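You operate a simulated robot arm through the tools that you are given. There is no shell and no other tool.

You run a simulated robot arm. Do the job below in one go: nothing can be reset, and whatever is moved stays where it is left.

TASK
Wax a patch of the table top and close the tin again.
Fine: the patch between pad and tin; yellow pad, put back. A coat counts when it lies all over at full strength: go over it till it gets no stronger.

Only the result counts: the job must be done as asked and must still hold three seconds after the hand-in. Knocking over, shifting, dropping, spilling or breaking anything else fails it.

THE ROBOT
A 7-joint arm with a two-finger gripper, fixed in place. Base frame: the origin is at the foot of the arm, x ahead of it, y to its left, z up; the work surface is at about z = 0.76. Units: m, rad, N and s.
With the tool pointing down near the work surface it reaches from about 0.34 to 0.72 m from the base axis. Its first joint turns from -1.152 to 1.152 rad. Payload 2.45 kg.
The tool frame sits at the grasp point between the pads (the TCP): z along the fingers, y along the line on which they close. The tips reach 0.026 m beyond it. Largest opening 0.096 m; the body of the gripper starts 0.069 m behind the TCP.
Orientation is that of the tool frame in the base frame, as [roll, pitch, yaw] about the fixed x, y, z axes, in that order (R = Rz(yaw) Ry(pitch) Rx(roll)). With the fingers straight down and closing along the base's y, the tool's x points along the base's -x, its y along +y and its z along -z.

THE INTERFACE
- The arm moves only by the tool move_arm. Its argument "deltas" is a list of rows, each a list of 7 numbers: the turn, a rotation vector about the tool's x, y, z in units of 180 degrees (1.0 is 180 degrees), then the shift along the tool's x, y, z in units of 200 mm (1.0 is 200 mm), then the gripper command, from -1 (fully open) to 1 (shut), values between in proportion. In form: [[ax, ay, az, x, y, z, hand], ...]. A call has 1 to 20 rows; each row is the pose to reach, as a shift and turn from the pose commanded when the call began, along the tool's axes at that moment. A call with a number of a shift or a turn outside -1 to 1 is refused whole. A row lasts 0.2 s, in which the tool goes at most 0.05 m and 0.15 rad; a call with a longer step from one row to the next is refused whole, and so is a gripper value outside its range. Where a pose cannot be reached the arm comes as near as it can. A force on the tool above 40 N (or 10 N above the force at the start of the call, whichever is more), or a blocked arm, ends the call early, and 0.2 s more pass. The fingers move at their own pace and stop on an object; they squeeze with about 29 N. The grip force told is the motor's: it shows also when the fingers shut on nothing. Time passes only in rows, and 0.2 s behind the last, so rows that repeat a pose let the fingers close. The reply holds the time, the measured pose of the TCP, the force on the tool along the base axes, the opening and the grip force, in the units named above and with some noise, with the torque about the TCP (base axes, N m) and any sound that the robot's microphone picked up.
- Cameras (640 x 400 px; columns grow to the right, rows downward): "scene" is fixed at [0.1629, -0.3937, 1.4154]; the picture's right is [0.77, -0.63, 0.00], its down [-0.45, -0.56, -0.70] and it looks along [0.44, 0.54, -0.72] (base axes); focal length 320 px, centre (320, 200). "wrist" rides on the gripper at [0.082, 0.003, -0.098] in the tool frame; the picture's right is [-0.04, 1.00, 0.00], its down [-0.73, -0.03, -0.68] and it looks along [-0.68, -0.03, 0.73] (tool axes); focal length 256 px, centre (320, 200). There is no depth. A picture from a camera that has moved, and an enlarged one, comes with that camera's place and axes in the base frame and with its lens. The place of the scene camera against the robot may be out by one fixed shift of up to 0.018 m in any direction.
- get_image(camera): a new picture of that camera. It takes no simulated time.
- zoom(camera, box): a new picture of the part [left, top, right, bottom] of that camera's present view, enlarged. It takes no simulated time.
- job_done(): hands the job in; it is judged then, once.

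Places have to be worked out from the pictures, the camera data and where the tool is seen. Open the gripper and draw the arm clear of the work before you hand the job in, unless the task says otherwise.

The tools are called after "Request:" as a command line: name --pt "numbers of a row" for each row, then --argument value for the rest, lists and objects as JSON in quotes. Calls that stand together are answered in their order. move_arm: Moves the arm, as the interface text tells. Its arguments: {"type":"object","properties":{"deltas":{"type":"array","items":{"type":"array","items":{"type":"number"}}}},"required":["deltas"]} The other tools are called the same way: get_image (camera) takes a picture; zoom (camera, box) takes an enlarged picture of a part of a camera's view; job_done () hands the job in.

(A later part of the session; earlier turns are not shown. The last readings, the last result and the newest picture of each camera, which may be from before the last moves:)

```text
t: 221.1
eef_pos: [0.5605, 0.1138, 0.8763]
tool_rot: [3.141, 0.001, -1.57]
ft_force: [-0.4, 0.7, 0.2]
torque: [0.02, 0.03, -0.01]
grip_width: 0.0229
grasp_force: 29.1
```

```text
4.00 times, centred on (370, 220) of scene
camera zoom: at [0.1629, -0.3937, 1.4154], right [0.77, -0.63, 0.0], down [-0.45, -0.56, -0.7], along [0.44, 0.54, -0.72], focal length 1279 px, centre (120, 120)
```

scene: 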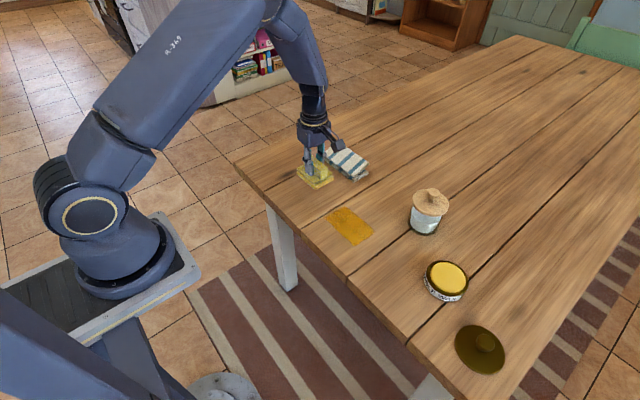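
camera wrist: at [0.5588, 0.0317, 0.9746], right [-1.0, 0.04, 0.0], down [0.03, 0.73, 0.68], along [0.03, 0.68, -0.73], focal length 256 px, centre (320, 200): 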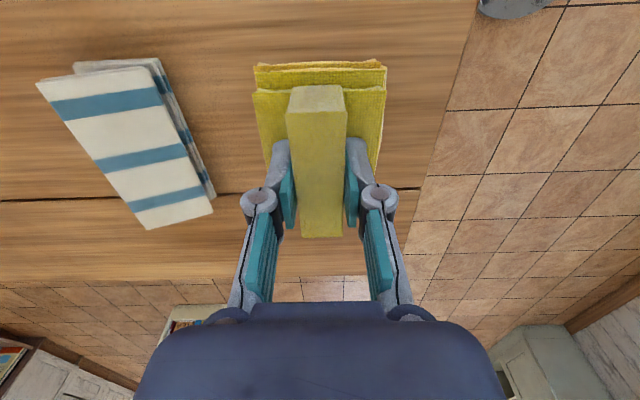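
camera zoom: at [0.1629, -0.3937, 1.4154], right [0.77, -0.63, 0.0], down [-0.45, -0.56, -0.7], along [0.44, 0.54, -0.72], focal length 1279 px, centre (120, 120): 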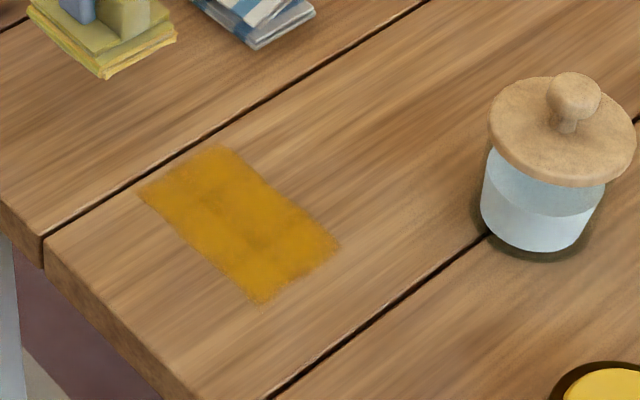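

All cells match the strength the very first, strongest ones had, so the coat is full. Before putting the pad back I check how it now sits in the grip.

Request:
zoom --camera "wrist" --box '[220, 40, 420, 260]'

Request:
zoom --camera "scene" --box '[280, 130, 360, 200]'

```text
1.82 times, centred on (320, 150) of wrist
camera zoom: at [0.5588, 0.0317, 0.9746], right [-1.0, 0.04, 0.0], down [0.03, 0.73, 0.68], along [0.03, 0.68, -0.73], focal length 465 px, centre (320, 291)
```

zoom: 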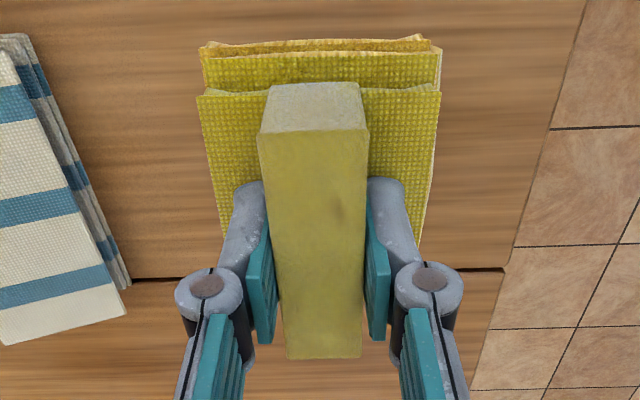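

```text
5.71 times, centred on (320, 165) of scene
camera zoom: at [0.1629, -0.3937, 1.4154], right [0.77, -0.63, 0.0], down [-0.45, -0.56, -0.7], along [0.44, 0.54, -0.72], focal length 1828 px, centre (320, 400)
```

zoom: 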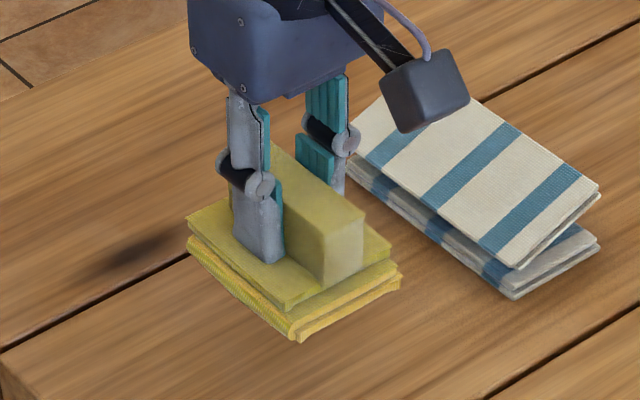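

The pad has crept about 2 mm in +y and 2–3 mm up in the grip but sits level. I carry it over its home, allowing for that (y ≈ 0.1915), and lower it near the table.

Request:
move_arm --pt "0 0 0 -0.02 0 0 1" --pt "0 0 0 -0.06 0 0 1" --pt "0 0 0 -0.12 0 0 1" --pt "0 0 0 -0.18 0 0 1" --pt "0 0 0 -0.24 0 0.01 1" --pt "0 0 0 -0.3 0 0.03 1" --pt "0 0 0 -0.35 0 0.06 1" --pt "0 0 0 -0.38 0 0.1 1" --pt "0 0 0 -0.3925 0 0.14 1" --pt "0 0 0 -0.3925 0 0.18 1" --pt "0 0 0 -0.3925 0 0.22 1" --pt "0 0 0 -0.3925 0 0.26 1" --pt "0 0 0 -0.3925 0 0.29 1" --pt "0 0 0 -0.3925 0 0.31 1" --pt "0 0 0 -0.3925 0 0.32 1" --pt "0 0 0 -0.3925 0 0.32 1"

Request:
zoom --camera "scene" --box '[260, 130, 350, 210]'

Request:
get_image --camera "wrist"

```text
t: 224.5
eef_pos: [0.5593, 0.1913, 0.8108]
tool_rot: [3.14, 0.0, -1.57]
ft_force: [0.2, -0.9, -0.2]
torque: [0.02, 0.02, -0.04]
grip_width: 0.0228
grasp_force: 28.9
```

```text
5.00 times, centred on (305, 170) of scene
camera zoom: at [0.1629, -0.3937, 1.4154], right [0.77, -0.63, 0.0], down [-0.45, -0.56, -0.7], along [0.44, 0.54, -0.72], focal length 1599 px, centre (395, 350)
```

zoom: 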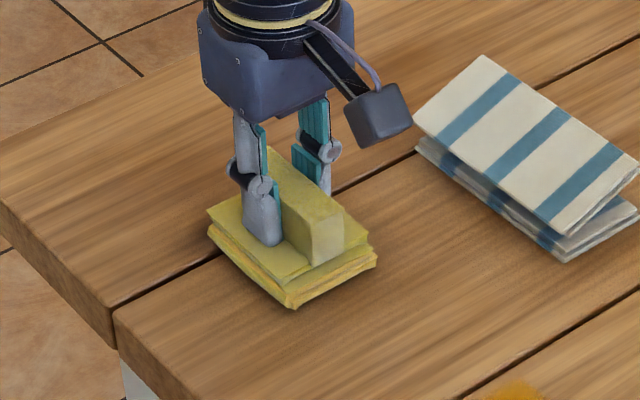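

```text
taken
camera wrist: at [0.559, 0.1089, 0.9088], right [-1.0, 0.04, 0.0], down [0.03, 0.73, 0.68], along [0.03, 0.68, -0.73], focal length 256 px, centre (320, 200)
```

wrist: 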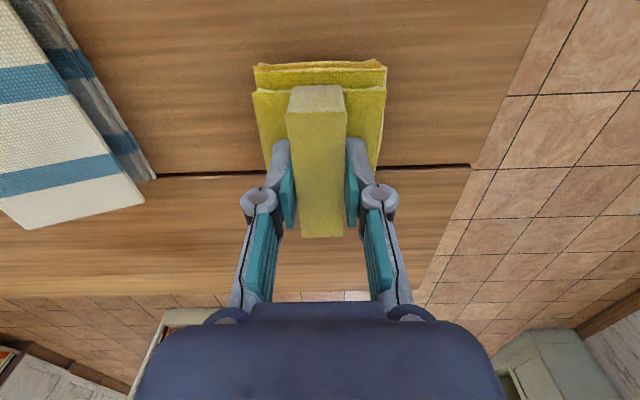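

The pad's outline matches where it first lay, still about 4 mm up. I lower it to contact in fine steps.

Request:
move_arm --pt "0 0 0 0 0 0.006 1" --pt "0 0 0 0 0 0.012 1" --pt "0 0 0 0 0 0.016 1" --pt "0 0 0 0 0 0.016 1"

Request:
move_arm --pt "0 0 0 0 0 0.003 1" --pt "0 0 0 0 0 0.003 1"

Request:
move_arm --pt "0 0 0 0 0 0.002 1" --pt "0 0 0 0 0 0.002 1"

```text
t: 225.5
eef_pos: [0.5603, 0.1926, 0.8063]
tool_rot: [-3.141, 0.001, -1.572]
ft_force: [0.6, 0.5, -0.7]
torque: [0.02, 0.0, -0.01]
grip_width: 0.023
grasp_force: 29.1
```

```text
t: 226.1
eef_pos: [0.5604, 0.1911, 0.808]
tool_rot: [3.142, 0.003, -1.571]
ft_force: [-0.6, 0.9, -0.9]
torque: [0.04, 0.06, 0.01]
grip_width: 0.023
grasp_force: 28.6
```

```text
t: 226.7
eef_pos: [0.5591, 0.1917, 0.8076]
tool_rot: [3.141, 0.0, -1.572]
ft_force: [-0.4, -0.1, -1.2]
torque: [-0.03, 0.02, -0.01]
grip_width: 0.023
grasp_force: 28.8
```

Request:
move_arm --pt "0 0 0 0 0 0.002 1" --pt "0 0 0 0 0 0.002 1"

Request:
move_arm --pt "0 0 0 0 0 0.002 1" --pt "0 0 0 0 0 0.002 1"

Request:
move_arm --pt "0 0 0 0 0 0.002 1" --pt "0 0 0 0 0 0.002 1"

```text
t: 227.3
eef_pos: [0.56, 0.1927, 0.8066]
tool_rot: [3.141, 0.003, -1.571]
ft_force: [0.3, 0.1, 0.2]
torque: [0.02, 0.01, 0.0]
grip_width: 0.023
grasp_force: 29.0
```

```text
t: 227.9
eef_pos: [0.5609, 0.1931, 0.8075]
tool_rot: [-3.14, 0.002, -1.57]
ft_force: [0.5, 0.9, -0.3]
torque: [0.0, 0.0, 0.01]
grip_width: 0.0229
grasp_force: 29.4
```

```text
t: 228.5
eef_pos: [0.5611, 0.1913, 0.8068]
tool_rot: [-3.141, 0.002, -1.571]
ft_force: [0.2, 0.3, -1.1]
torque: [0.04, 0.02, 0.0]
grip_width: 0.023
grasp_force: 29.3
```

Request:
move_arm --pt "0 0 0 0 0 0.002 1" --pt "0 0 0 0 0 0.002 1"

Request:
move_arm --pt "0 0 0 0 0 0.002 1" --pt "0 0 0 0 0 0.002 1"

Request:
zoom --camera "scene" --box '[260, 130, 350, 210]'

```text
t: 229.1
eef_pos: [0.5612, 0.1919, 0.8063]
tool_rot: [3.141, 0.001, -1.57]
ft_force: [-1.2, -0.6, 3.6]
torque: [-0.11, 0.05, -0.01]
grip_width: 0.023
grasp_force: 28.9
```

```text
t: 229.7
eef_pos: [0.5604, 0.1936, 0.807]
tool_rot: [-3.141, 0.0, -1.57]
ft_force: [-3.0, -1.0, 5.1]
torque: [-0.03, 0.09, -0.01]
grip_width: 0.0232
grasp_force: 28.7
```

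```text
5.00 times, centred on (305, 170) of scene
camera zoom: at [0.1627, -0.3937, 1.4154], right [0.77, -0.63, 0.0], down [-0.45, -0.56, -0.7], along [0.44, 0.54, -0.72], focal length 1599 px, centre (395, 350)
```

zoom: 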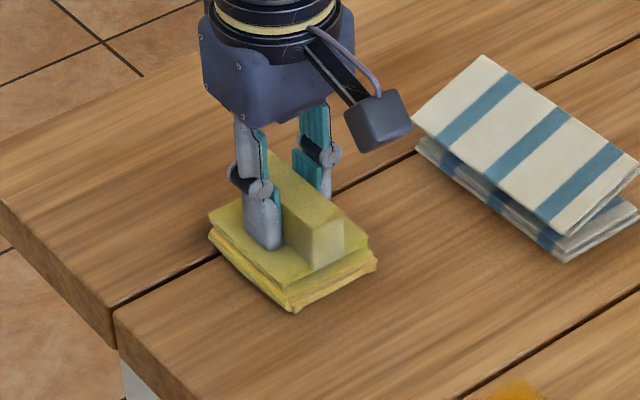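

The pad rests on the table with 5 N, within about 2–3 mm of its first place. I ease off, open just enough to free the handle, and rise straight up.

Request:
move_arm --pt "0 0 0 0 0 -0.001 1" --pt "0 0 0 0 0 -0.001 0.4" --pt "0 0 0 0 0 -0.001 0.35" --pt "0 0 0 0 0 -0.001 0.35" --pt "0 0 0 0 0 -0.001 0.35"

Request:
zoom --camera "wrist" --box '[220, 40, 420, 260]'

```text
t: 230.9
eef_pos: [0.5619, 0.1927, 0.8063]
tool_rot: [3.141, 0.001, -1.57]
ft_force: [0.9, -0.2, 0.7]
torque: [0.0, 0.03, 0.0]
grip_width: 0.0309
grasp_force: 0.0
```

```text
1.82 times, centred on (320, 150) of wrist
camera zoom: at [0.5601, 0.1102, 0.9044], right [-1.0, 0.04, 0.0], down [0.03, 0.73, 0.68], along [0.03, 0.68, -0.73], focal length 465 px, centre (320, 291)
```

zoom: 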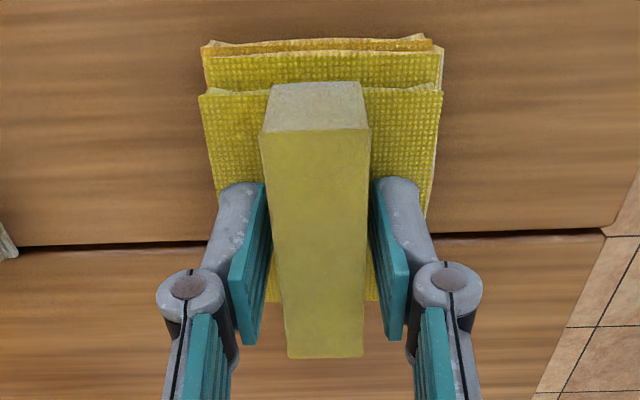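

The handle is free on both sides and the pad lies at its old place within 1–2 mm. I rise straight up.

Request:
move_arm --pt "0 0 0 0 0 -0.02 0.35" --pt "0 0 0 0 0 -0.06 0.35" --pt "0 0 0 0 0 -0.12 0.35" --pt "0 0 0 0 0 -0.2 0.35" --pt "0 0 0 0 0 -0.3 0.2" --pt "0 0 0 0 0 -0.4 0" --pt "0 0 0 0 0 -0.5 -0.5" --pt "0 0 0 0 0 -0.6 -1" --pt "0 0 0 0 0 -0.6 -1"

Request:
get_image --camera "wrist"

Request:
get_image --camera "scene"

Request:
zoom --camera "scene" --box '[260, 130, 350, 210]'

```text
t: 232.9
eef_pos: [0.5577, 0.1915, 0.9269]
tool_rot: [3.141, 0.001, -1.572]
ft_force: [-0.1, 0.2, -0.8]
torque: [-0.03, 0.02, 0.0]
grip_width: 0.0963
grasp_force: 0.1
```

```text
taken
camera wrist: at [0.5563, 0.1097, 1.0251], right [-1.0, 0.04, 0.0], down [0.03, 0.73, 0.68], along [0.03, 0.68, -0.73], focal length 256 px, centre (320, 200)
```

wrist: 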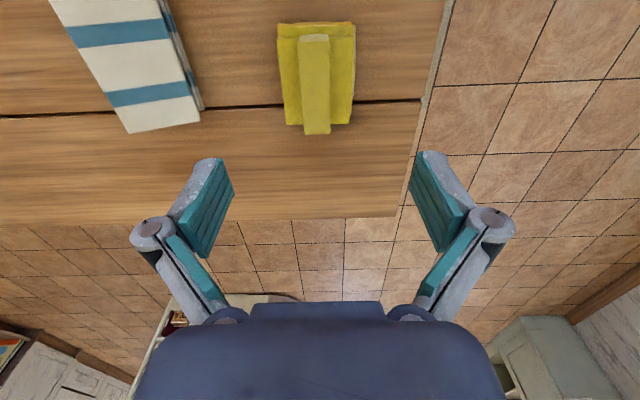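

```text
taken
```

scene: 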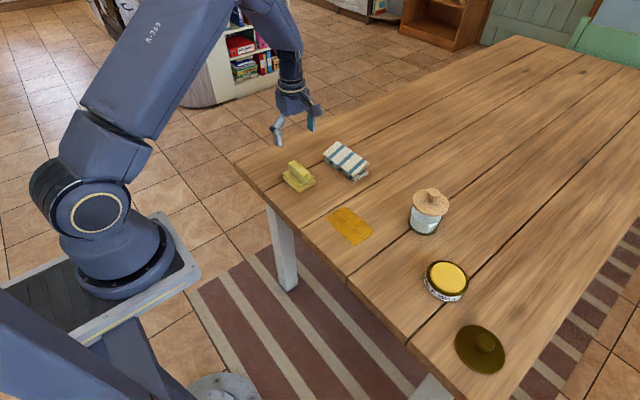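

```text
5.00 times, centred on (305, 170) of scene
camera zoom: at [0.1629, -0.3937, 1.4154], right [0.77, -0.63, 0.0], down [-0.45, -0.56, -0.7], along [0.44, 0.54, -0.72], focal length 1599 px, centre (395, 350)
```

zoom: 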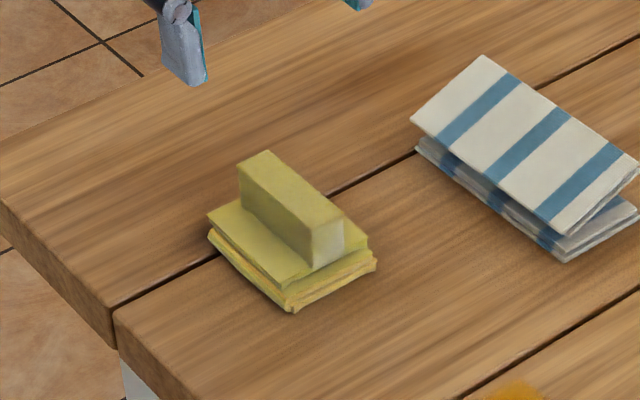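

The pad is back in place and upright. Now the lid: I turn the hand back by 90 degrees while travelling toward it, high above everything.

Request:
move_arm --pt "0 0 0.04 0.05 0 -0.02 -1" --pt "0 0 0.08 0.12 0 -0.04 -1" --pt "0 0 0.12 0.2 0 -0.06 -1" --pt "0 0 0.16 0.28 0 -0.08 -1" --pt "0 0 0.2 0.36 0 -0.1 -1" --pt "0 0 0.24 0.44 0 -0.1 -1" --pt "0 0 0.28 0.52 0 -0.1 -1" --pt "0 0 0.32 0.6 0 -0.1 -1" --pt "0 0 0.36 0.68 0 -0.1 -1" --pt "0 0 0.4 0.76 0 -0.1 -1" --pt "0 0 0.44 0.84 0 -0.1 -1" --pt "0 0 0.48 0.92 0 -0.1 -1" --pt "0 0 0.5 1.0 0 -0.1 -1" --pt "0 0 0.5 1.0 0 -0.1 -1"

```text
t: 235.9
eef_pos: [0.5587, -0.0084, 0.9474]
tool_rot: [3.138, 0.001, 3.14]
ft_force: [0.3, 0.4, -0.1]
torque: [0.0, 0.0, 0.01]
grip_width: 0.0961
grasp_force: 0.0
```

Request:
move_arm --pt "0.0009 0 0 0.005 -0.1 0 -1" --pt "0.0009 0 0 0.01 -0.25 0 -1" --pt "0.0009 0 0 0.02 -0.4 0 -1" --pt "0.0009 0 0 0.03 -0.55 0 -1" --pt "0.0009 0 0 0.04 -0.7 0 -1" --pt "0.0009 0 0 0.05 -0.85 0 -1" --pt "0.0009 0 0 0.06 -1.0 0 -1" --pt "0.0009 0 0 0.06 -1.0 0 -1"

Request:
zoom --camera "scene" --box '[332, 200, 402, 250]'

Request:
get_image --camera "wrist"

```text
t: 237.7
eef_pos: [0.5492, -0.2056, 0.9434]
tool_rot: [-3.14, -0.001, -3.141]
ft_force: [-0.2, -1.5, 0.2]
torque: [-0.01, 0.01, -0.04]
grip_width: 0.096
grasp_force: 0.1
```

```text
8.00 times, centred on (367, 225) of scene
camera zoom: at [0.1628, -0.3937, 1.4154], right [0.77, -0.63, 0.0], down [-0.45, -0.56, -0.7], along [0.44, 0.54, -0.72], focal length 2559 px, centre (-56, 0)
```

zoom: 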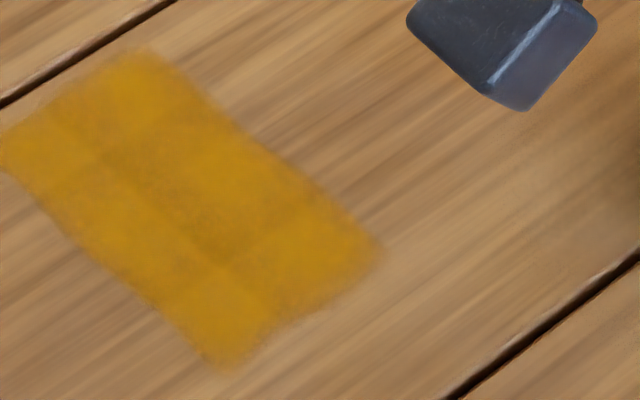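

```text
taken
camera wrist: at [0.4694, -0.2036, 1.0415], right [0.04, 1.0, 0.0], down [0.73, -0.03, 0.68], along [0.68, -0.03, -0.73], focal length 256 px, centre (320, 200)
```

wrist: 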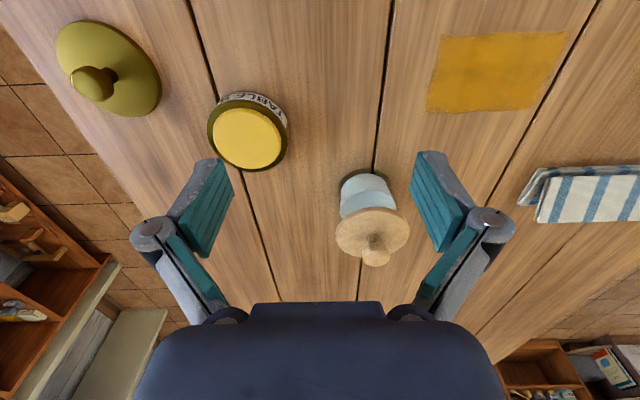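

The wrist camera now sees the coat from another side. I zoom in on it to check its evenness.

Request:
zoom --camera "wrist" --box '[410, 20, 590, 125]'

Request:
zoom --camera "wrist" --box '[40, 10, 300, 180]'

```text
3.56 times, centred on (500, 72) of wrist
camera zoom: at [0.4694, -0.2036, 1.0415], right [0.04, 1.0, 0.0], down [0.73, -0.03, 0.68], along [0.68, -0.03, -0.73], focal length 910 px, centre (-320, 653)
```

zoom: 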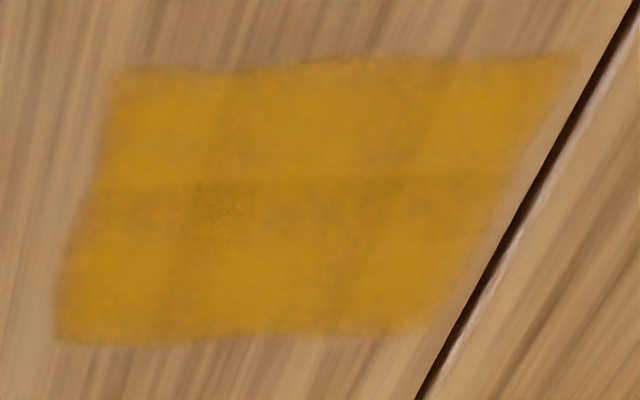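

```text
2.35 times, centred on (170, 95) of wrist
camera zoom: at [0.4694, -0.2036, 1.0415], right [0.04, 1.0, 0.0], down [0.73, -0.03, 0.68], along [0.68, -0.03, -0.73], focal length 602 px, centre (673, 447)
```

zoom: 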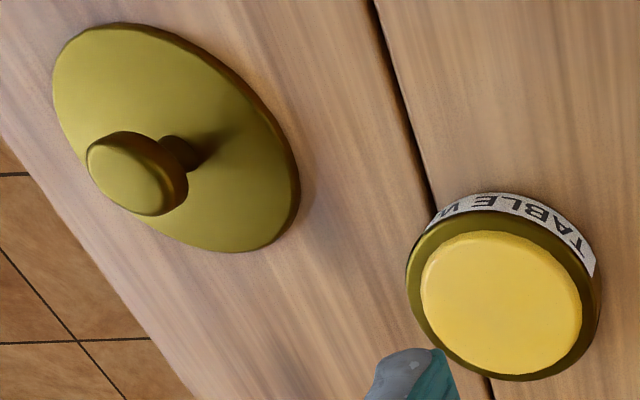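

The coat is even over all its cells, and tin and lid are as I left them. I go on to above the lid's knob.

Request:
move_arm --pt "0 0 0 0.01 -0.1 0 -1" --pt "0 0 0 0.02 -0.25 0 -1" --pt "0 0 0 0.03 -0.4 0 -1" --pt "0 0 0 0.04 -0.55 0 -1" --pt "0 0 0 0.044 -0.7 0.05 -1" --pt "0 0 0 0.044 -0.85 0.1 -1" --pt "0 0 0 0.044 -1.0 0.2 -1" --pt "0 0 0 0.044 -1.0 0.3 -1" --pt "0 0 0 0.044 -1.0 0.38 -1" --pt "0 0 0 0.044 -1.0 0.38 -1"

Request:
get_image --camera "wrist"

Request:
zoom --camera "wrist" --box '[220, 40, 420, 240]'

```text
t: 239.9
eef_pos: [0.5378, -0.4079, 0.868]
tool_rot: [-3.139, 0.0, -3.141]
ft_force: [0.1, 1.4, -0.3]
torque: [0.0, -0.01, -0.03]
grip_width: 0.0961
grasp_force: 0.1
```

```text
taken
camera wrist: at [0.4592, -0.4058, 0.9665], right [0.04, 1.0, 0.0], down [0.73, -0.03, 0.68], along [0.68, -0.03, -0.73], focal length 256 px, centre (320, 200)
```

wrist: 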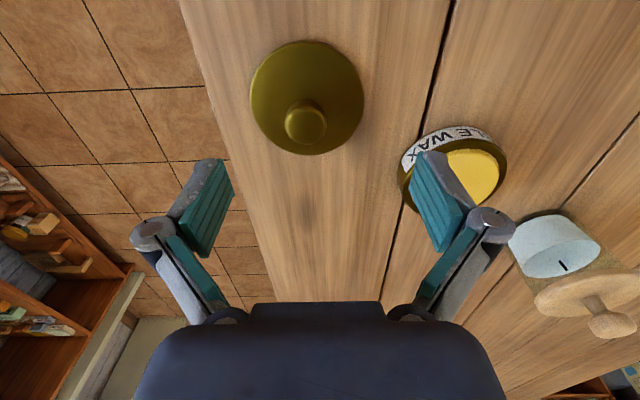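

```text
2.00 times, centred on (320, 140) of wrist
camera zoom: at [0.4592, -0.4058, 0.9665], right [0.04, 1.0, 0.0], down [0.73, -0.03, 0.68], along [0.68, -0.03, -0.73], focal length 512 px, centre (320, 320)
```

zoom: 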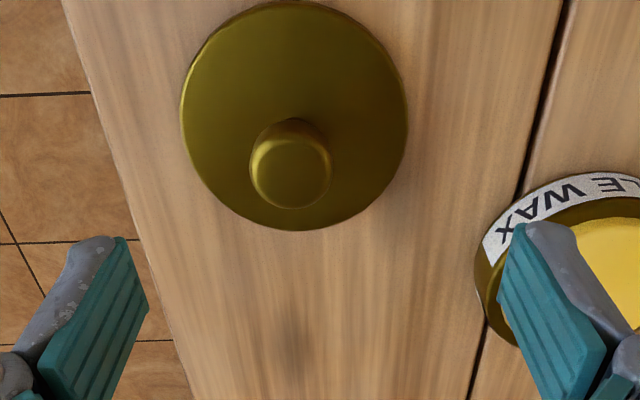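

The knob is 11 mm to the -y side of the hand and level in x. I centre over it and descend in two stages.

Request:
move_arm --pt "0 0 0 -0.0025 -0.03 0 -1" --pt "0 0 0 -0.0025 -0.0555 0.05 -1" --pt "0 0 0 -0.0025 -0.0555 0.12 -1" --pt "0 0 0 -0.0025 -0.0555 0.2 -1" --pt "0 0 0 -0.0025 -0.0555 0.27 -1" --pt "0 0 0 -0.0025 -0.0555 0.32 -1" --pt "0 0 0 -0.0025 -0.0555 0.35 -1" --pt "0 0 0 -0.0025 -0.0555 0.35 -1"

Request:
zoom --camera "wrist" --box '[220, 40, 420, 240]'

Request:
zoom --camera "scene" --box '[450, 290, 540, 390]'

```text
t: 241.7
eef_pos: [0.5415, -0.4205, 0.7993]
tool_rot: [-3.141, -0.001, 3.141]
ft_force: [-0.3, -0.3, 0.3]
torque: [0.0, -0.01, -0.03]
grip_width: 0.0959
grasp_force: 0.1
```

```text
2.00 times, centred on (320, 140) of wrist
camera zoom: at [0.4615, -0.4176, 0.8967], right [0.04, 1.0, 0.0], down [0.73, -0.03, 0.68], along [0.68, -0.03, -0.73], focal length 512 px, centre (320, 320)
```

zoom: 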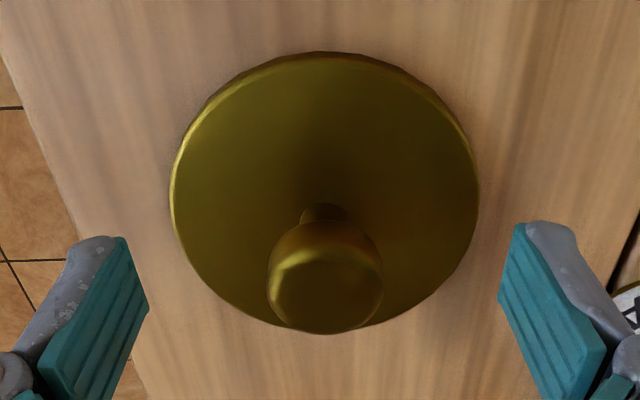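

```text
4.00 times, centred on (495, 340) of scene
camera zoom: at [0.1629, -0.3937, 1.4154], right [0.77, -0.63, 0.0], down [-0.45, -0.56, -0.7], along [0.44, 0.54, -0.72], focal length 1279 px, centre (-380, -360)
```

zoom: 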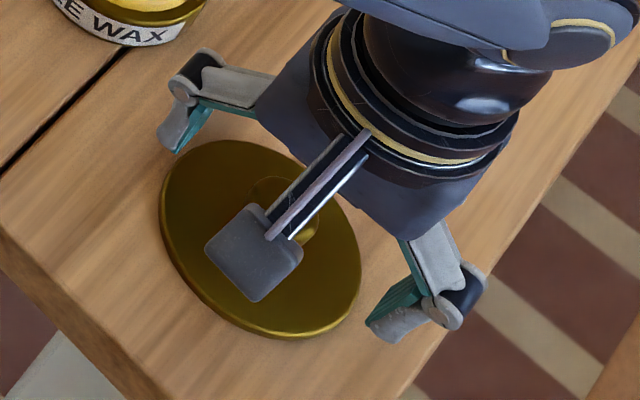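

Nearly centred; I shift 1 mm in +y and go down the last 6.5 mm to the same relative height as the grip that held.

Request:
move_arm --pt "0 0 0 0 0.005 0.01 -1" --pt "0 0 0 0 0.005 0.02 -1" --pt "0 0 0 0 0.005 0.03 -1" --pt "0 0 0 0 0.005 0.0335 -1" --pt "0 0 0 0 0.005 0.0335 -1"

Request:
zoom --camera "wrist" --box '[220, 40, 420, 240]'

```text
t: 242.9
eef_pos: [0.5401, -0.4195, 0.7929]
tool_rot: [-3.139, -0.001, 3.142]
ft_force: [0.0, -0.2, -0.1]
torque: [0.0, -0.03, 0.02]
grip_width: 0.0959
grasp_force: 0.0
```

```text
2.00 times, centred on (320, 140) of wrist
camera zoom: at [0.4604, -0.4159, 0.8908], right [0.04, 1.0, 0.0], down [0.73, -0.03, 0.68], along [0.68, -0.03, -0.73], focal length 512 px, centre (320, 320)
```

zoom: 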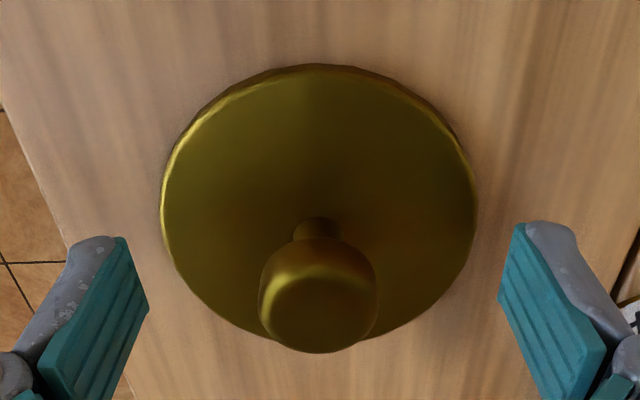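

The view matches the earlier grip, perhaps half a millimetre low. I raise 0.6 mm and close on the knob.

Request:
move_arm --pt "0 0 0 0 0 -0.003 -1" --pt "0 0 0 0 0 -0.003 -0.5" --pt "0 0 0 0 0 -0.003 0" --pt "0 0 0 0 0 -0.003 0.5" --pt "0 0 0 0 0 -0.003 1" --pt "0 0 0 0 0 -0.003 1" --pt "0 0 0 0 0 -0.003 1" --pt "0 0 0 0 0 -0.003 1" --pt "0 0 0 0 0 -0.003 1"

Request:
zoom --camera "wrist" --box '[220, 40, 420, 240]'

```text
t: 244.9
eef_pos: [0.5414, -0.4202, 0.7935]
tool_rot: [-3.139, -0.001, 3.14]
ft_force: [0.0, -0.2, -0.3]
torque: [-0.02, -0.02, -0.01]
grip_width: 0.0246
grasp_force: 28.8
```

```text
2.00 times, centred on (320, 140) of wrist
camera zoom: at [0.4608, -0.4164, 0.8912], right [0.04, 1.0, 0.0], down [0.73, -0.03, 0.68], along [0.68, -0.03, -0.73], focal length 512 px, centre (320, 320)
```

zoom: 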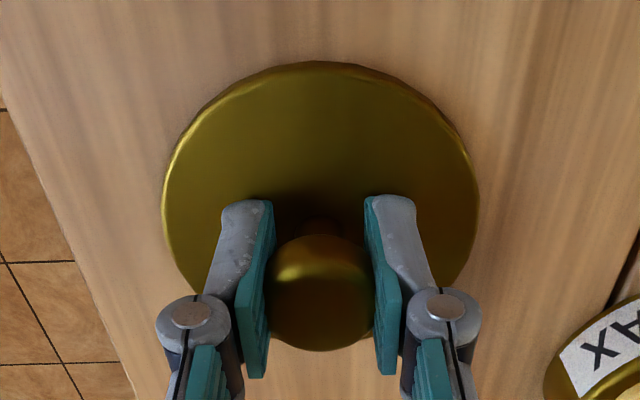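

The knob is gripped as before. I lift slowly.

Request:
move_arm --pt "0 0 0 0 0 -0.008 1" --pt "0 0 0 0 0 -0.018 1" --pt "0 0 0 0 0 -0.03 1" --pt "0 0 0 0 0 -0.045 1" --pt "0 0 0 0 0 -0.06 1" --pt "0 0 0 0 0 -0.075 1" --pt "0 0 0 0 0 -0.09 1" --pt "0 0 0 0 0 -0.105 1" --pt "0 0 0 0 0 -0.12 1" --pt "0 0 0 0 0 -0.135 1" --pt "0 0 0 0 0 -0.15 1" --pt "0 0 0 0 0 -0.165 1" --pt "0 0 0 0 0 -0.18 1" --pt "0 0 0 0 0 -0.195 1" --pt "0 0 0 0 0 -0.205 1" --pt "0 0 0 0 0 -0.21 1"

Request:
zoom --camera "wrist" --box '[220, 40, 420, 240]'

Request:
zoom --camera "scene" --box '[430, 240, 560, 390]'

```text
t: 248.3
eef_pos: [0.5387, -0.4186, 0.8369]
tool_rot: [-3.138, 0.001, -3.141]
ft_force: [0.1, 0.3, -0.1]
torque: [0.0, -0.01, -0.02]
grip_width: 0.025
grasp_force: 29.6
```

```text
2.00 times, centred on (320, 140) of wrist
camera zoom: at [0.4601, -0.416, 0.9346], right [0.04, 1.0, 0.0], down [0.73, -0.03, 0.68], along [0.68, -0.03, -0.73], focal length 512 px, centre (320, 320)
```

zoom: 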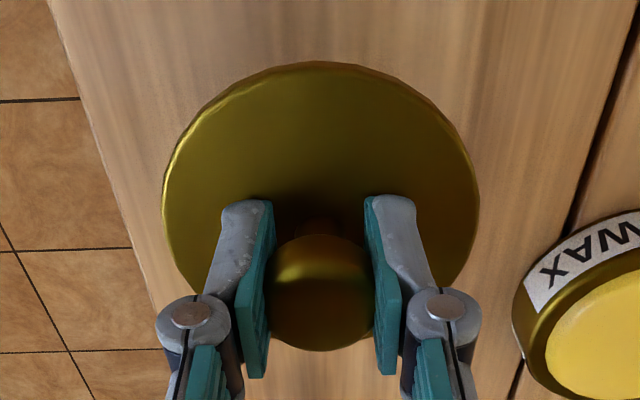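

```text
2.67 times, centred on (495, 315) of scene
camera zoom: at [0.1629, -0.3937, 1.4154], right [0.77, -0.63, 0.0], down [-0.45, -0.56, -0.7], along [0.44, 0.54, -0.72], focal length 853 px, centre (-147, -107)
```

zoom: 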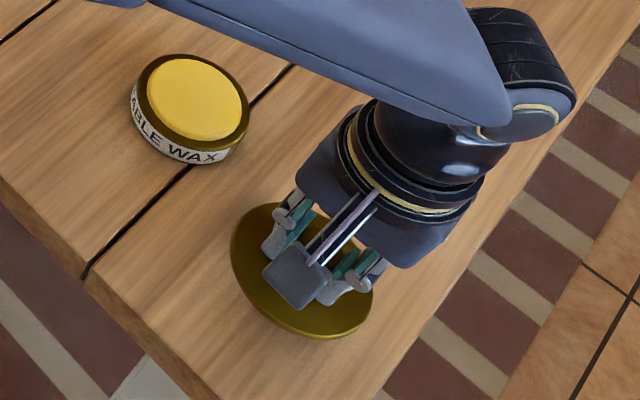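

The lid holds. I raise another 3.5 cm at the same pace.

Request:
move_arm --pt "-0.0008 0 0 0 0 -0.01 1" --pt "-0.0008 0 0 0 0 -0.025 1" --pt "-0.0008 0 0 0 0 -0.04 1" --pt "-0.0008 0 0 0 0 -0.055 1" --pt "-0.0008 0 0 0 0 -0.07 1" --pt "-0.0008 0 0 0 0 -0.085 1" --pt "-0.0008 0 0 0 0 -0.1 1" --pt "-0.0008 0 0 0 0 -0.115 1" --pt "-0.0008 0 0 0 0 -0.13 1" --pt "-0.0008 0 0 0 0 -0.145 1" --pt "-0.0008 0 0 0 0 -0.16 1" --pt "-0.0008 0 0 0 0 -0.17 1" --pt "-0.0008 0 0 0 0 -0.175 1"

Request:
move_arm --pt "0 0 0 -0.01 0.02 0 1" --pt "0 0 0 -0.03 0.055 0 1" --pt "0 0 0 -0.055 0.1 0 1" --pt "0 0 0 -0.08 0.15 0 1" --pt "0 0 0 -0.105 0.2 0 1" --pt "0 0 0 -0.13 0.25 0 1" --pt "0 0 0 -0.155 0.3 0 1" --pt "0 0 0 -0.18 0.35 0 1" --pt "0 0 0 -0.205 0.4 0 1" --pt "0 0 0 -0.23 0.45 0 1" --pt "0 0 0 -0.255 0.5 0 1" --pt "0 0 0 -0.28 0.55 0 1" --pt "0 0 0 -0.3 0.59 0 1" --pt "0 0 0 -0.32 0.62 0 1" --pt "0 0 0 -0.33 0.64 0 1" --pt "0 0 0 -0.33 0.64 0 1"

Request:
get_image --camera "wrist"

Request:
zoom --camera "scene" --box '[390, 200, 510, 310]'

```text
t: 251.1
eef_pos: [0.54, -0.4185, 0.8709]
tool_rot: [3.141, 0.001, 3.14]
ft_force: [-0.3, 0.6, -0.4]
torque: [0.02, 0.01, 0.0]
grip_width: 0.0248
grasp_force: 29.1
```

```text
t: 254.5
eef_pos: [0.6055, -0.2899, 0.8711]
tool_rot: [-3.142, 0.0, -3.141]
ft_force: [-0.2, 0.3, -0.4]
torque: [0.01, 0.0, -0.02]
grip_width: 0.0251
grasp_force: 29.1
```

```text
taken
camera wrist: at [0.5252, -0.2874, 0.9689], right [0.04, 1.0, 0.0], down [0.73, -0.03, 0.68], along [0.68, -0.03, -0.73], focal length 256 px, centre (320, 200)
```

wrist: 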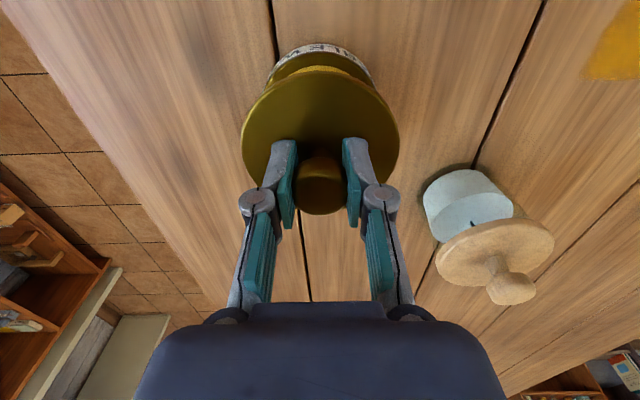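

```text
3.64 times, centred on (450, 255) of scene
camera zoom: at [0.1629, -0.3937, 1.4154], right [0.77, -0.63, 0.0], down [-0.45, -0.56, -0.7], along [0.44, 0.54, -0.72], focal length 1163 px, centre (-153, 0)
```

zoom: 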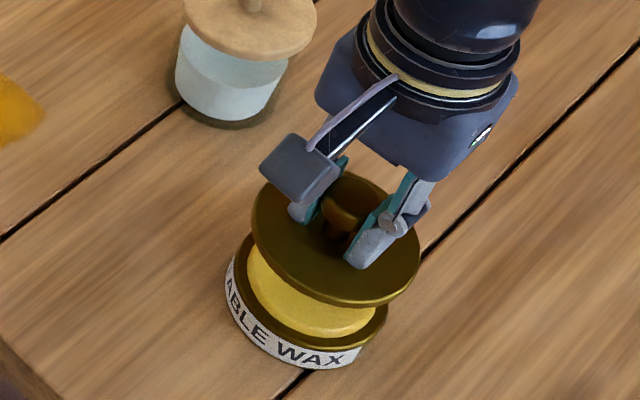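

The lid hangs over the tin, about 2–3 mm off compared with when I first lifted it (scene picture and readings agree). I zoom with the wrist camera to measure the offset exactly.

Request:
zoom --camera "wrist" --box '[220, 40, 420, 240]'

```text
2.00 times, centred on (320, 140) of wrist
camera zoom: at [0.5252, -0.2874, 0.9689], right [0.04, 1.0, 0.0], down [0.73, -0.03, 0.68], along [0.68, -0.03, -0.73], focal length 512 px, centre (320, 320)
```

zoom: 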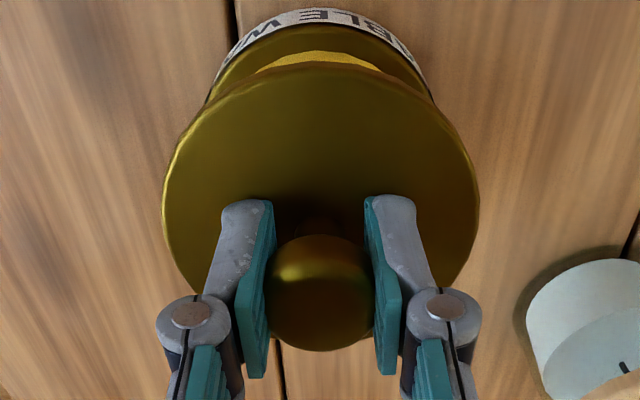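

The tin is about 2 mm toward -y and 1.5 mm further out from the lid's centre. I correct this and compare again.

Request:
move_arm --pt "0 0 0 -0.004 -0.005 0 1" --pt "0 0 0 -0.0075 -0.01 0 1" --pt "0 0 0 -0.0075 -0.01 -0.005 1" --pt "0 0 0 -0.0075 -0.01 -0.005 1"

Request:
zoom --camera "wrist" --box '[220, 40, 420, 240]'

Request:
zoom --camera "scene" --box '[390, 200, 510, 310]'

```text
t: 255.5
eef_pos: [0.6071, -0.2921, 0.8731]
tool_rot: [3.141, 0.001, 3.142]
ft_force: [-0.3, -0.5, -0.1]
torque: [0.0, 0.0, 0.01]
grip_width: 0.0246
grasp_force: 29.1
```

```text
2.00 times, centred on (320, 140) of wrist
camera zoom: at [0.5269, -0.2899, 0.9703], right [0.04, 1.0, 0.0], down [0.73, -0.03, 0.68], along [0.68, -0.03, -0.73], focal length 512 px, centre (320, 320)
```

zoom: 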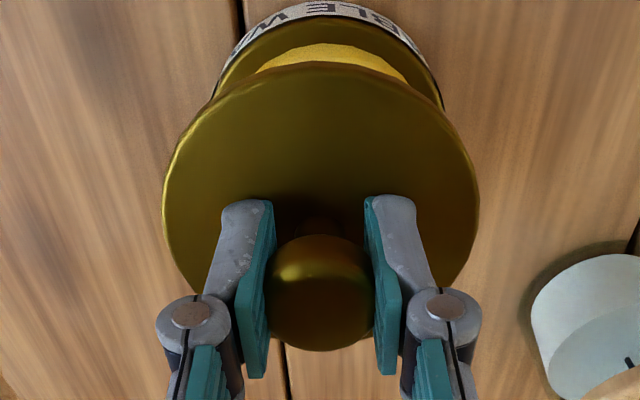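

```text
3.64 times, centred on (450, 255) of scene
camera zoom: at [0.1629, -0.3937, 1.4154], right [0.77, -0.63, 0.0], down [-0.45, -0.56, -0.7], along [0.44, 0.54, -0.72], focal length 1163 px, centre (-153, 0)
```

zoom: 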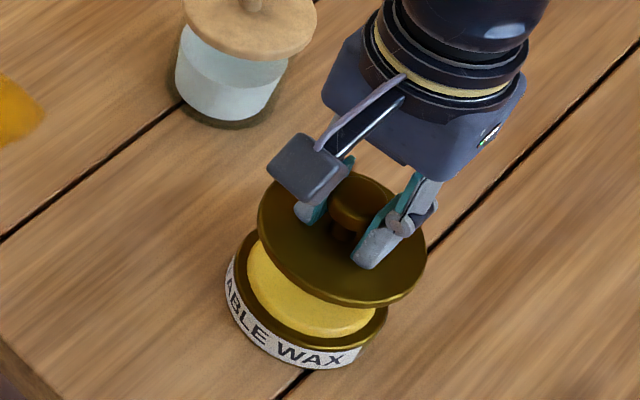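

Now both cameras match the pictures from when the lid first came off. I lower it slowly to about 1 cm above its seat.

Request:
move_arm --pt "0 0 0 0 0 0.01 1" --pt "0 0 0 0 0 0.025 1" --pt "0 0 0 0 0 0.04 1" --pt "0 0 0 0 0 0.055 1" --pt "0 0 0 0 0 0.07 1" --pt "0 0 0 0 0 0.085 1" --pt "0 0 0 0 0 0.1 1" --pt "0 0 0 0 0 0.115 1" --pt "0 0 0 0 0 0.13 1" --pt "0 0 0 0 0 0.145 1" --pt "0 0 0 0 0 0.16 1" --pt "0 0 0 0 0 0.17 1" --pt "0 0 0 0 0 0.17 1"

Request:
zoom --camera "wrist" --box '[220, 40, 420, 240]'

Request:
zoom --camera "scene" --box '[410, 230, 490, 310]'

```text
t: 258.3
eef_pos: [0.6091, -0.2926, 0.8386]
tool_rot: [-3.141, -0.001, 3.141]
ft_force: [1.2, 0.7, 0.2]
torque: [0.03, 0.02, 0.0]
grip_width: 0.0248
grasp_force: 29.1
```

```text
2.00 times, centred on (320, 140) of wrist
camera zoom: at [0.5286, -0.2899, 0.9363], right [0.04, 1.0, 0.0], down [0.73, -0.03, 0.68], along [0.68, -0.03, -0.73], focal length 512 px, centre (320, 320)
```

zoom: 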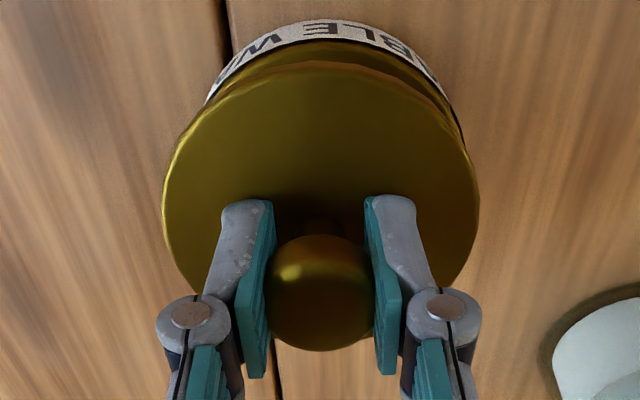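

```text
5.00 times, centred on (450, 270) of scene
camera zoom: at [0.1629, -0.3937, 1.4154], right [0.77, -0.63, 0.0], down [-0.45, -0.56, -0.7], along [0.44, 0.54, -0.72], focal length 1599 px, centre (-330, -150)
```

zoom: 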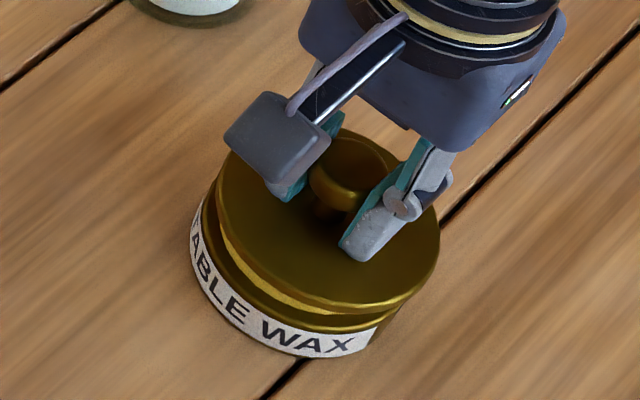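

Lower down, the lid now appears about 1.7 mm too far in +x and -y compared with my pictures from lifting it at this height. I correct by that and compare again.

Request:
move_arm --pt "0 0 0 0.004 0.004 0 1" --pt "0 0 0 0.0085 0.008 0 1" --pt "0 0 0 0.0085 0.008 0 1"

Request:
zoom --camera "wrist" --box '[220, 40, 420, 240]'

Request:
zoom --camera "scene" --box '[410, 230, 490, 310]'

```text
t: 259.1
eef_pos: [0.606, -0.2907, 0.8387]
tool_rot: [-3.141, -0.001, -3.141]
ft_force: [0.0, 0.1, -0.9]
torque: [-0.01, -0.02, -0.04]
grip_width: 0.0246
grasp_force: 28.6
```

```text
2.00 times, centred on (320, 140) of wrist
camera zoom: at [0.5262, -0.2881, 0.9364], right [0.04, 1.0, 0.0], down [0.73, -0.03, 0.68], along [0.68, -0.03, -0.73], focal length 512 px, centre (320, 320)
```

zoom: 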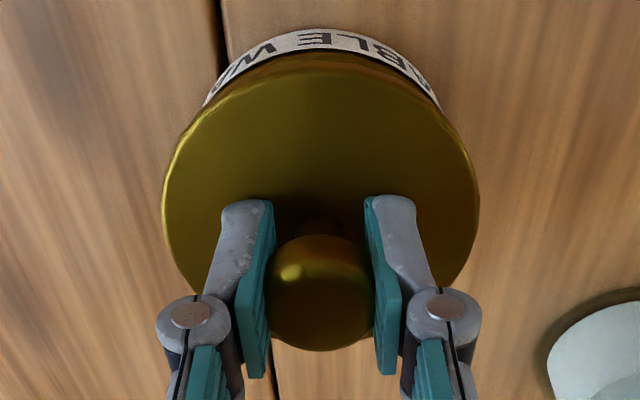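

```text
5.00 times, centred on (450, 270) of scene
camera zoom: at [0.1629, -0.3937, 1.4154], right [0.77, -0.63, 0.0], down [-0.45, -0.56, -0.7], along [0.44, 0.54, -0.72], focal length 1599 px, centre (-330, -150)
```

zoom: 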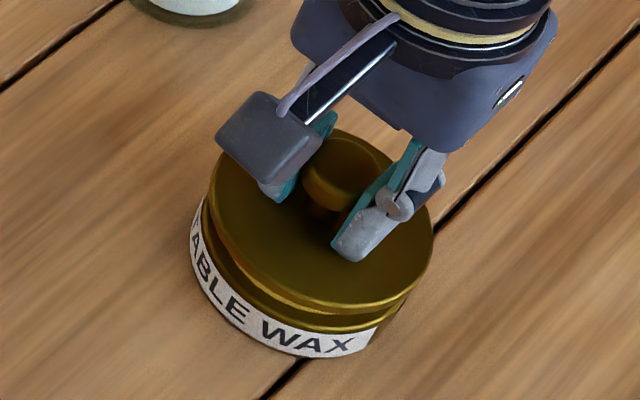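

The scene picture now matches the reference and the wrist picture is within half a millimetre. I nudge halfway back and lower in small steps toward the seat.

Request:
move_arm --pt "0 0 0 -0.0025 -0.002 0.01 1" --pt "0 0 0 -0.0025 -0.002 0.02 1" --pt "0 0 0 -0.0025 -0.002 0.03 1" --pt "0 0 0 -0.0025 -0.002 0.04 1" --pt "0 0 0 -0.0025 -0.002 0.045 1" --pt "0 0 0 -0.0025 -0.002 0.045 1"

Request:
zoom --camera "wrist" --box '[220, 40, 420, 240]'

Request:
zoom --camera "scene" --box '[410, 230, 490, 310]'

```text
t: 260.5
eef_pos: [0.6067, -0.2918, 0.8274]
tool_rot: [3.141, -0.001, -3.141]
ft_force: [-0.1, 0.2, 0.3]
torque: [-0.01, 0.01, 0.0]
grip_width: 0.0248
grasp_force: 29.5
```

```text
2.00 times, centred on (320, 140) of wrist
camera zoom: at [0.5272, -0.2888, 0.9268], right [0.04, 1.0, 0.0], down [0.73, -0.03, 0.68], along [0.68, -0.03, -0.73], focal length 512 px, centre (320, 320)
```

zoom: 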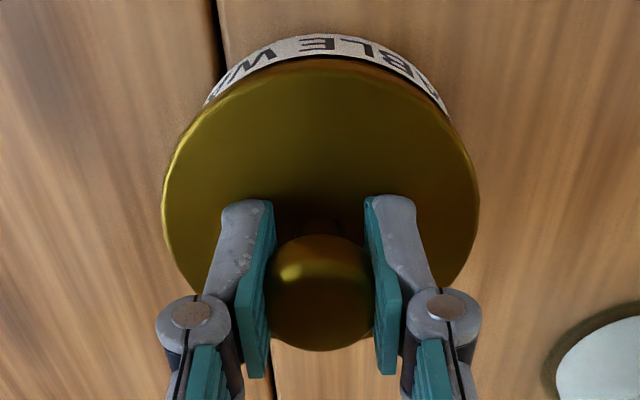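

```text
5.00 times, centred on (450, 270) of scene
camera zoom: at [0.1629, -0.3937, 1.4154], right [0.77, -0.63, 0.0], down [-0.45, -0.56, -0.7], along [0.44, 0.54, -0.72], focal length 1599 px, centre (-330, -150)
```

zoom: 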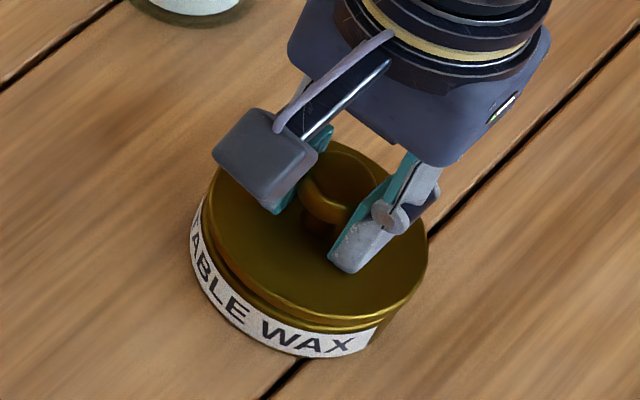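

Well aligned and almost seated. I go down in 0.6–1 mm steps until I feel the seat.

Request:
move_arm --pt "0 0 0 0 0 0.004 1" --pt "0 0 0 0 0 0.008 1" --pt "0 0 0 0 0 0.008 1"

Request:
move_arm --pt "0 0 0 0 0 0.003 1" --pt "0 0 0 0 0 0.003 1"

Request:
move_arm --pt "0 0 0 0 0 0.003 1" --pt "0 0 0 0 0 0.003 1"

```text
t: 261.3
eef_pos: [0.6076, -0.2921, 0.8273]
tool_rot: [-3.142, -0.001, -3.141]
ft_force: [0.6, 0.1, 0.3]
torque: [-0.01, 0.01, 0.03]
grip_width: 0.0249
grasp_force: 29.3
```

```text
t: 261.9
eef_pos: [0.6056, -0.2924, 0.8276]
tool_rot: [-3.14, -0.001, 3.141]
ft_force: [-0.2, 0.0, 0.0]
torque: [0.02, -0.04, -0.04]
grip_width: 0.0247
grasp_force: 28.6
```

```text
t: 262.5
eef_pos: [0.6061, -0.293, 0.8265]
tool_rot: [-3.141, -0.001, 3.141]
ft_force: [0.1, -2.0, -0.6]
torque: [0.01, -0.02, -0.05]
grip_width: 0.0249
grasp_force: 29.3
```

Request:
move_arm --pt "0 0 0 0 0 0.003 1" --pt "0 0 0 0 0 0.003 1"

Request:
move_arm --pt "0 0 0 0 0 0.003 1" --pt "0 0 0 0 0 0.003 1"

Request:
zoom --camera "scene" --box '[410, 230, 490, 310]'

```text
t: 263.1
eef_pos: [0.6057, -0.2905, 0.8256]
tool_rot: [-3.141, 0.0, 3.141]
ft_force: [-0.4, -0.1, -0.9]
torque: [0.02, -0.04, 0.0]
grip_width: 0.0251
grasp_force: 29.0
```

```text
t: 263.7
eef_pos: [0.6055, -0.2922, 0.8245]
tool_rot: [3.141, -0.001, 3.141]
ft_force: [0.3, 0.2, -0.1]
torque: [0.01, -0.03, 0.01]
grip_width: 0.0247
grasp_force: 29.0
```

```text
5.00 times, centred on (450, 270) of scene
camera zoom: at [0.1629, -0.3937, 1.4154], right [0.77, -0.63, 0.0], down [-0.45, -0.56, -0.7], along [0.44, 0.54, -0.72], focal length 1599 px, centre (-330, -150)
```

zoom: 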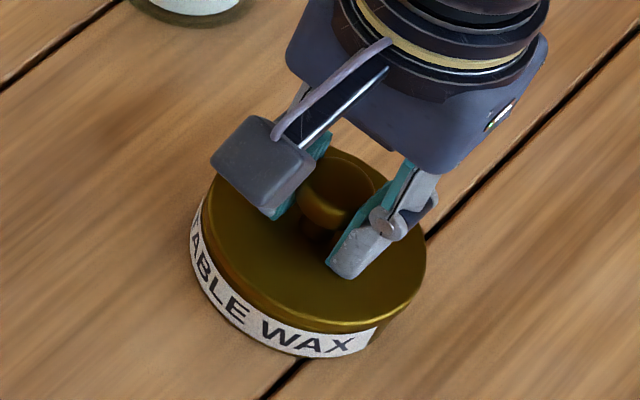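

Request:
move_arm --pt "0 0 0 0 0 0.003 1" --pt "0 0 0 0 0 0.003 1"

Request:
move_arm --pt "0 0 0 0 0 0.003 1" --pt "0 0 0 0 0 0.003 1"

```text
t: 264.3
eef_pos: [0.6062, -0.2922, 0.8237]
tool_rot: [3.14, -0.001, -3.141]
ft_force: [-1.0, -0.3, -0.9]
torque: [0.0, -0.02, -0.01]
grip_width: 0.025
grasp_force: 28.9
```

```text
t: 264.9
eef_pos: [0.6058, -0.2912, 0.8232]
tool_rot: [-3.141, 0.0, -3.141]
ft_force: [-1.4, -0.5, 0.8]
torque: [-0.08, 0.05, -0.02]
grip_width: 0.0251
grasp_force: 29.2
```

Request:
move_arm --pt "0 0 0 0 0 0.002 1" --pt "0 0 0 0 0 0.002 1"

Request:
zoom --camera "wrist" --box '[220, 40, 420, 240]'

Request:
zoom --camera "scene" --box '[410, 240, 490, 310]'

```text
t: 265.5
eef_pos: [0.6071, -0.2919, 0.8234]
tool_rot: [-3.141, 0.002, -3.141]
ft_force: [-3.7, 1.0, 8.5]
torque: [0.01, 0.08, 0.05]
grip_width: 0.0249
grasp_force: 29.2
```

```text
2.00 times, centred on (320, 140) of wrist
camera zoom: at [0.5276, -0.2895, 0.9221], right [0.04, 1.0, 0.0], down [0.73, -0.03, 0.68], along [0.68, -0.03, -0.73], focal length 512 px, centre (320, 320)
```

zoom: 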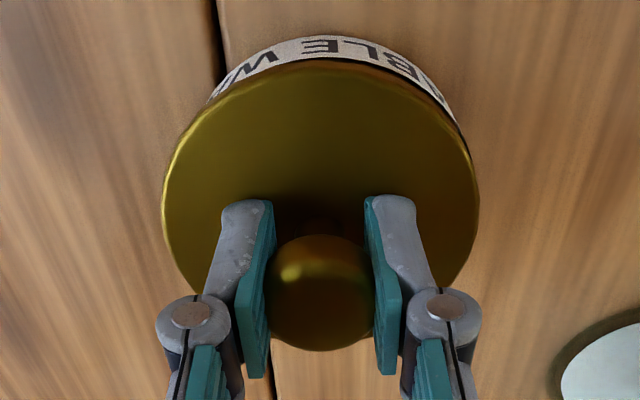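

```text
5.71 times, centred on (450, 275) of scene
camera zoom: at [0.1626, -0.3936, 1.4154], right [0.77, -0.63, 0.0], down [-0.45, -0.56, -0.7], along [0.44, 0.54, -0.72], focal length 1828 px, centre (-423, -229)
```

zoom: 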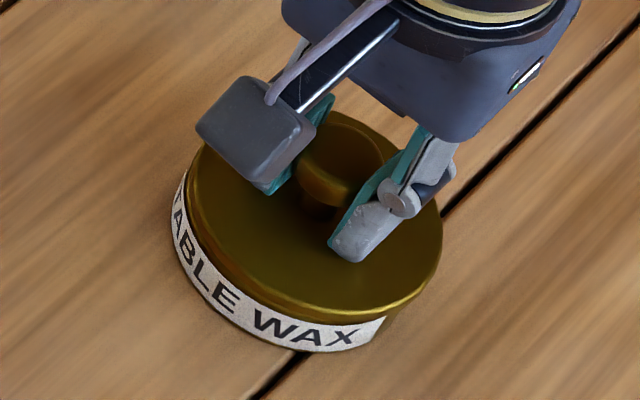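

8.5 N: the lid is on its seat, and its outline in the scene matches the original closed picture. I press it down slightly more to seat it fully, then ease off.

Request:
move_arm --pt "0 0 0 0 0 0.002 1" --pt "0 0 0 0 0 0.002 1" --pt "0 0 0 0 0 0.002 1"

```text
t: 266.3
eef_pos: [0.6083, -0.2935, 0.8237]
tool_rot: [-3.139, 0.005, -3.141]
ft_force: [-0.7, -0.3, 16.6]
torque: [-0.11, 0.05, -0.02]
grip_width: 0.0249
grasp_force: 28.6
```

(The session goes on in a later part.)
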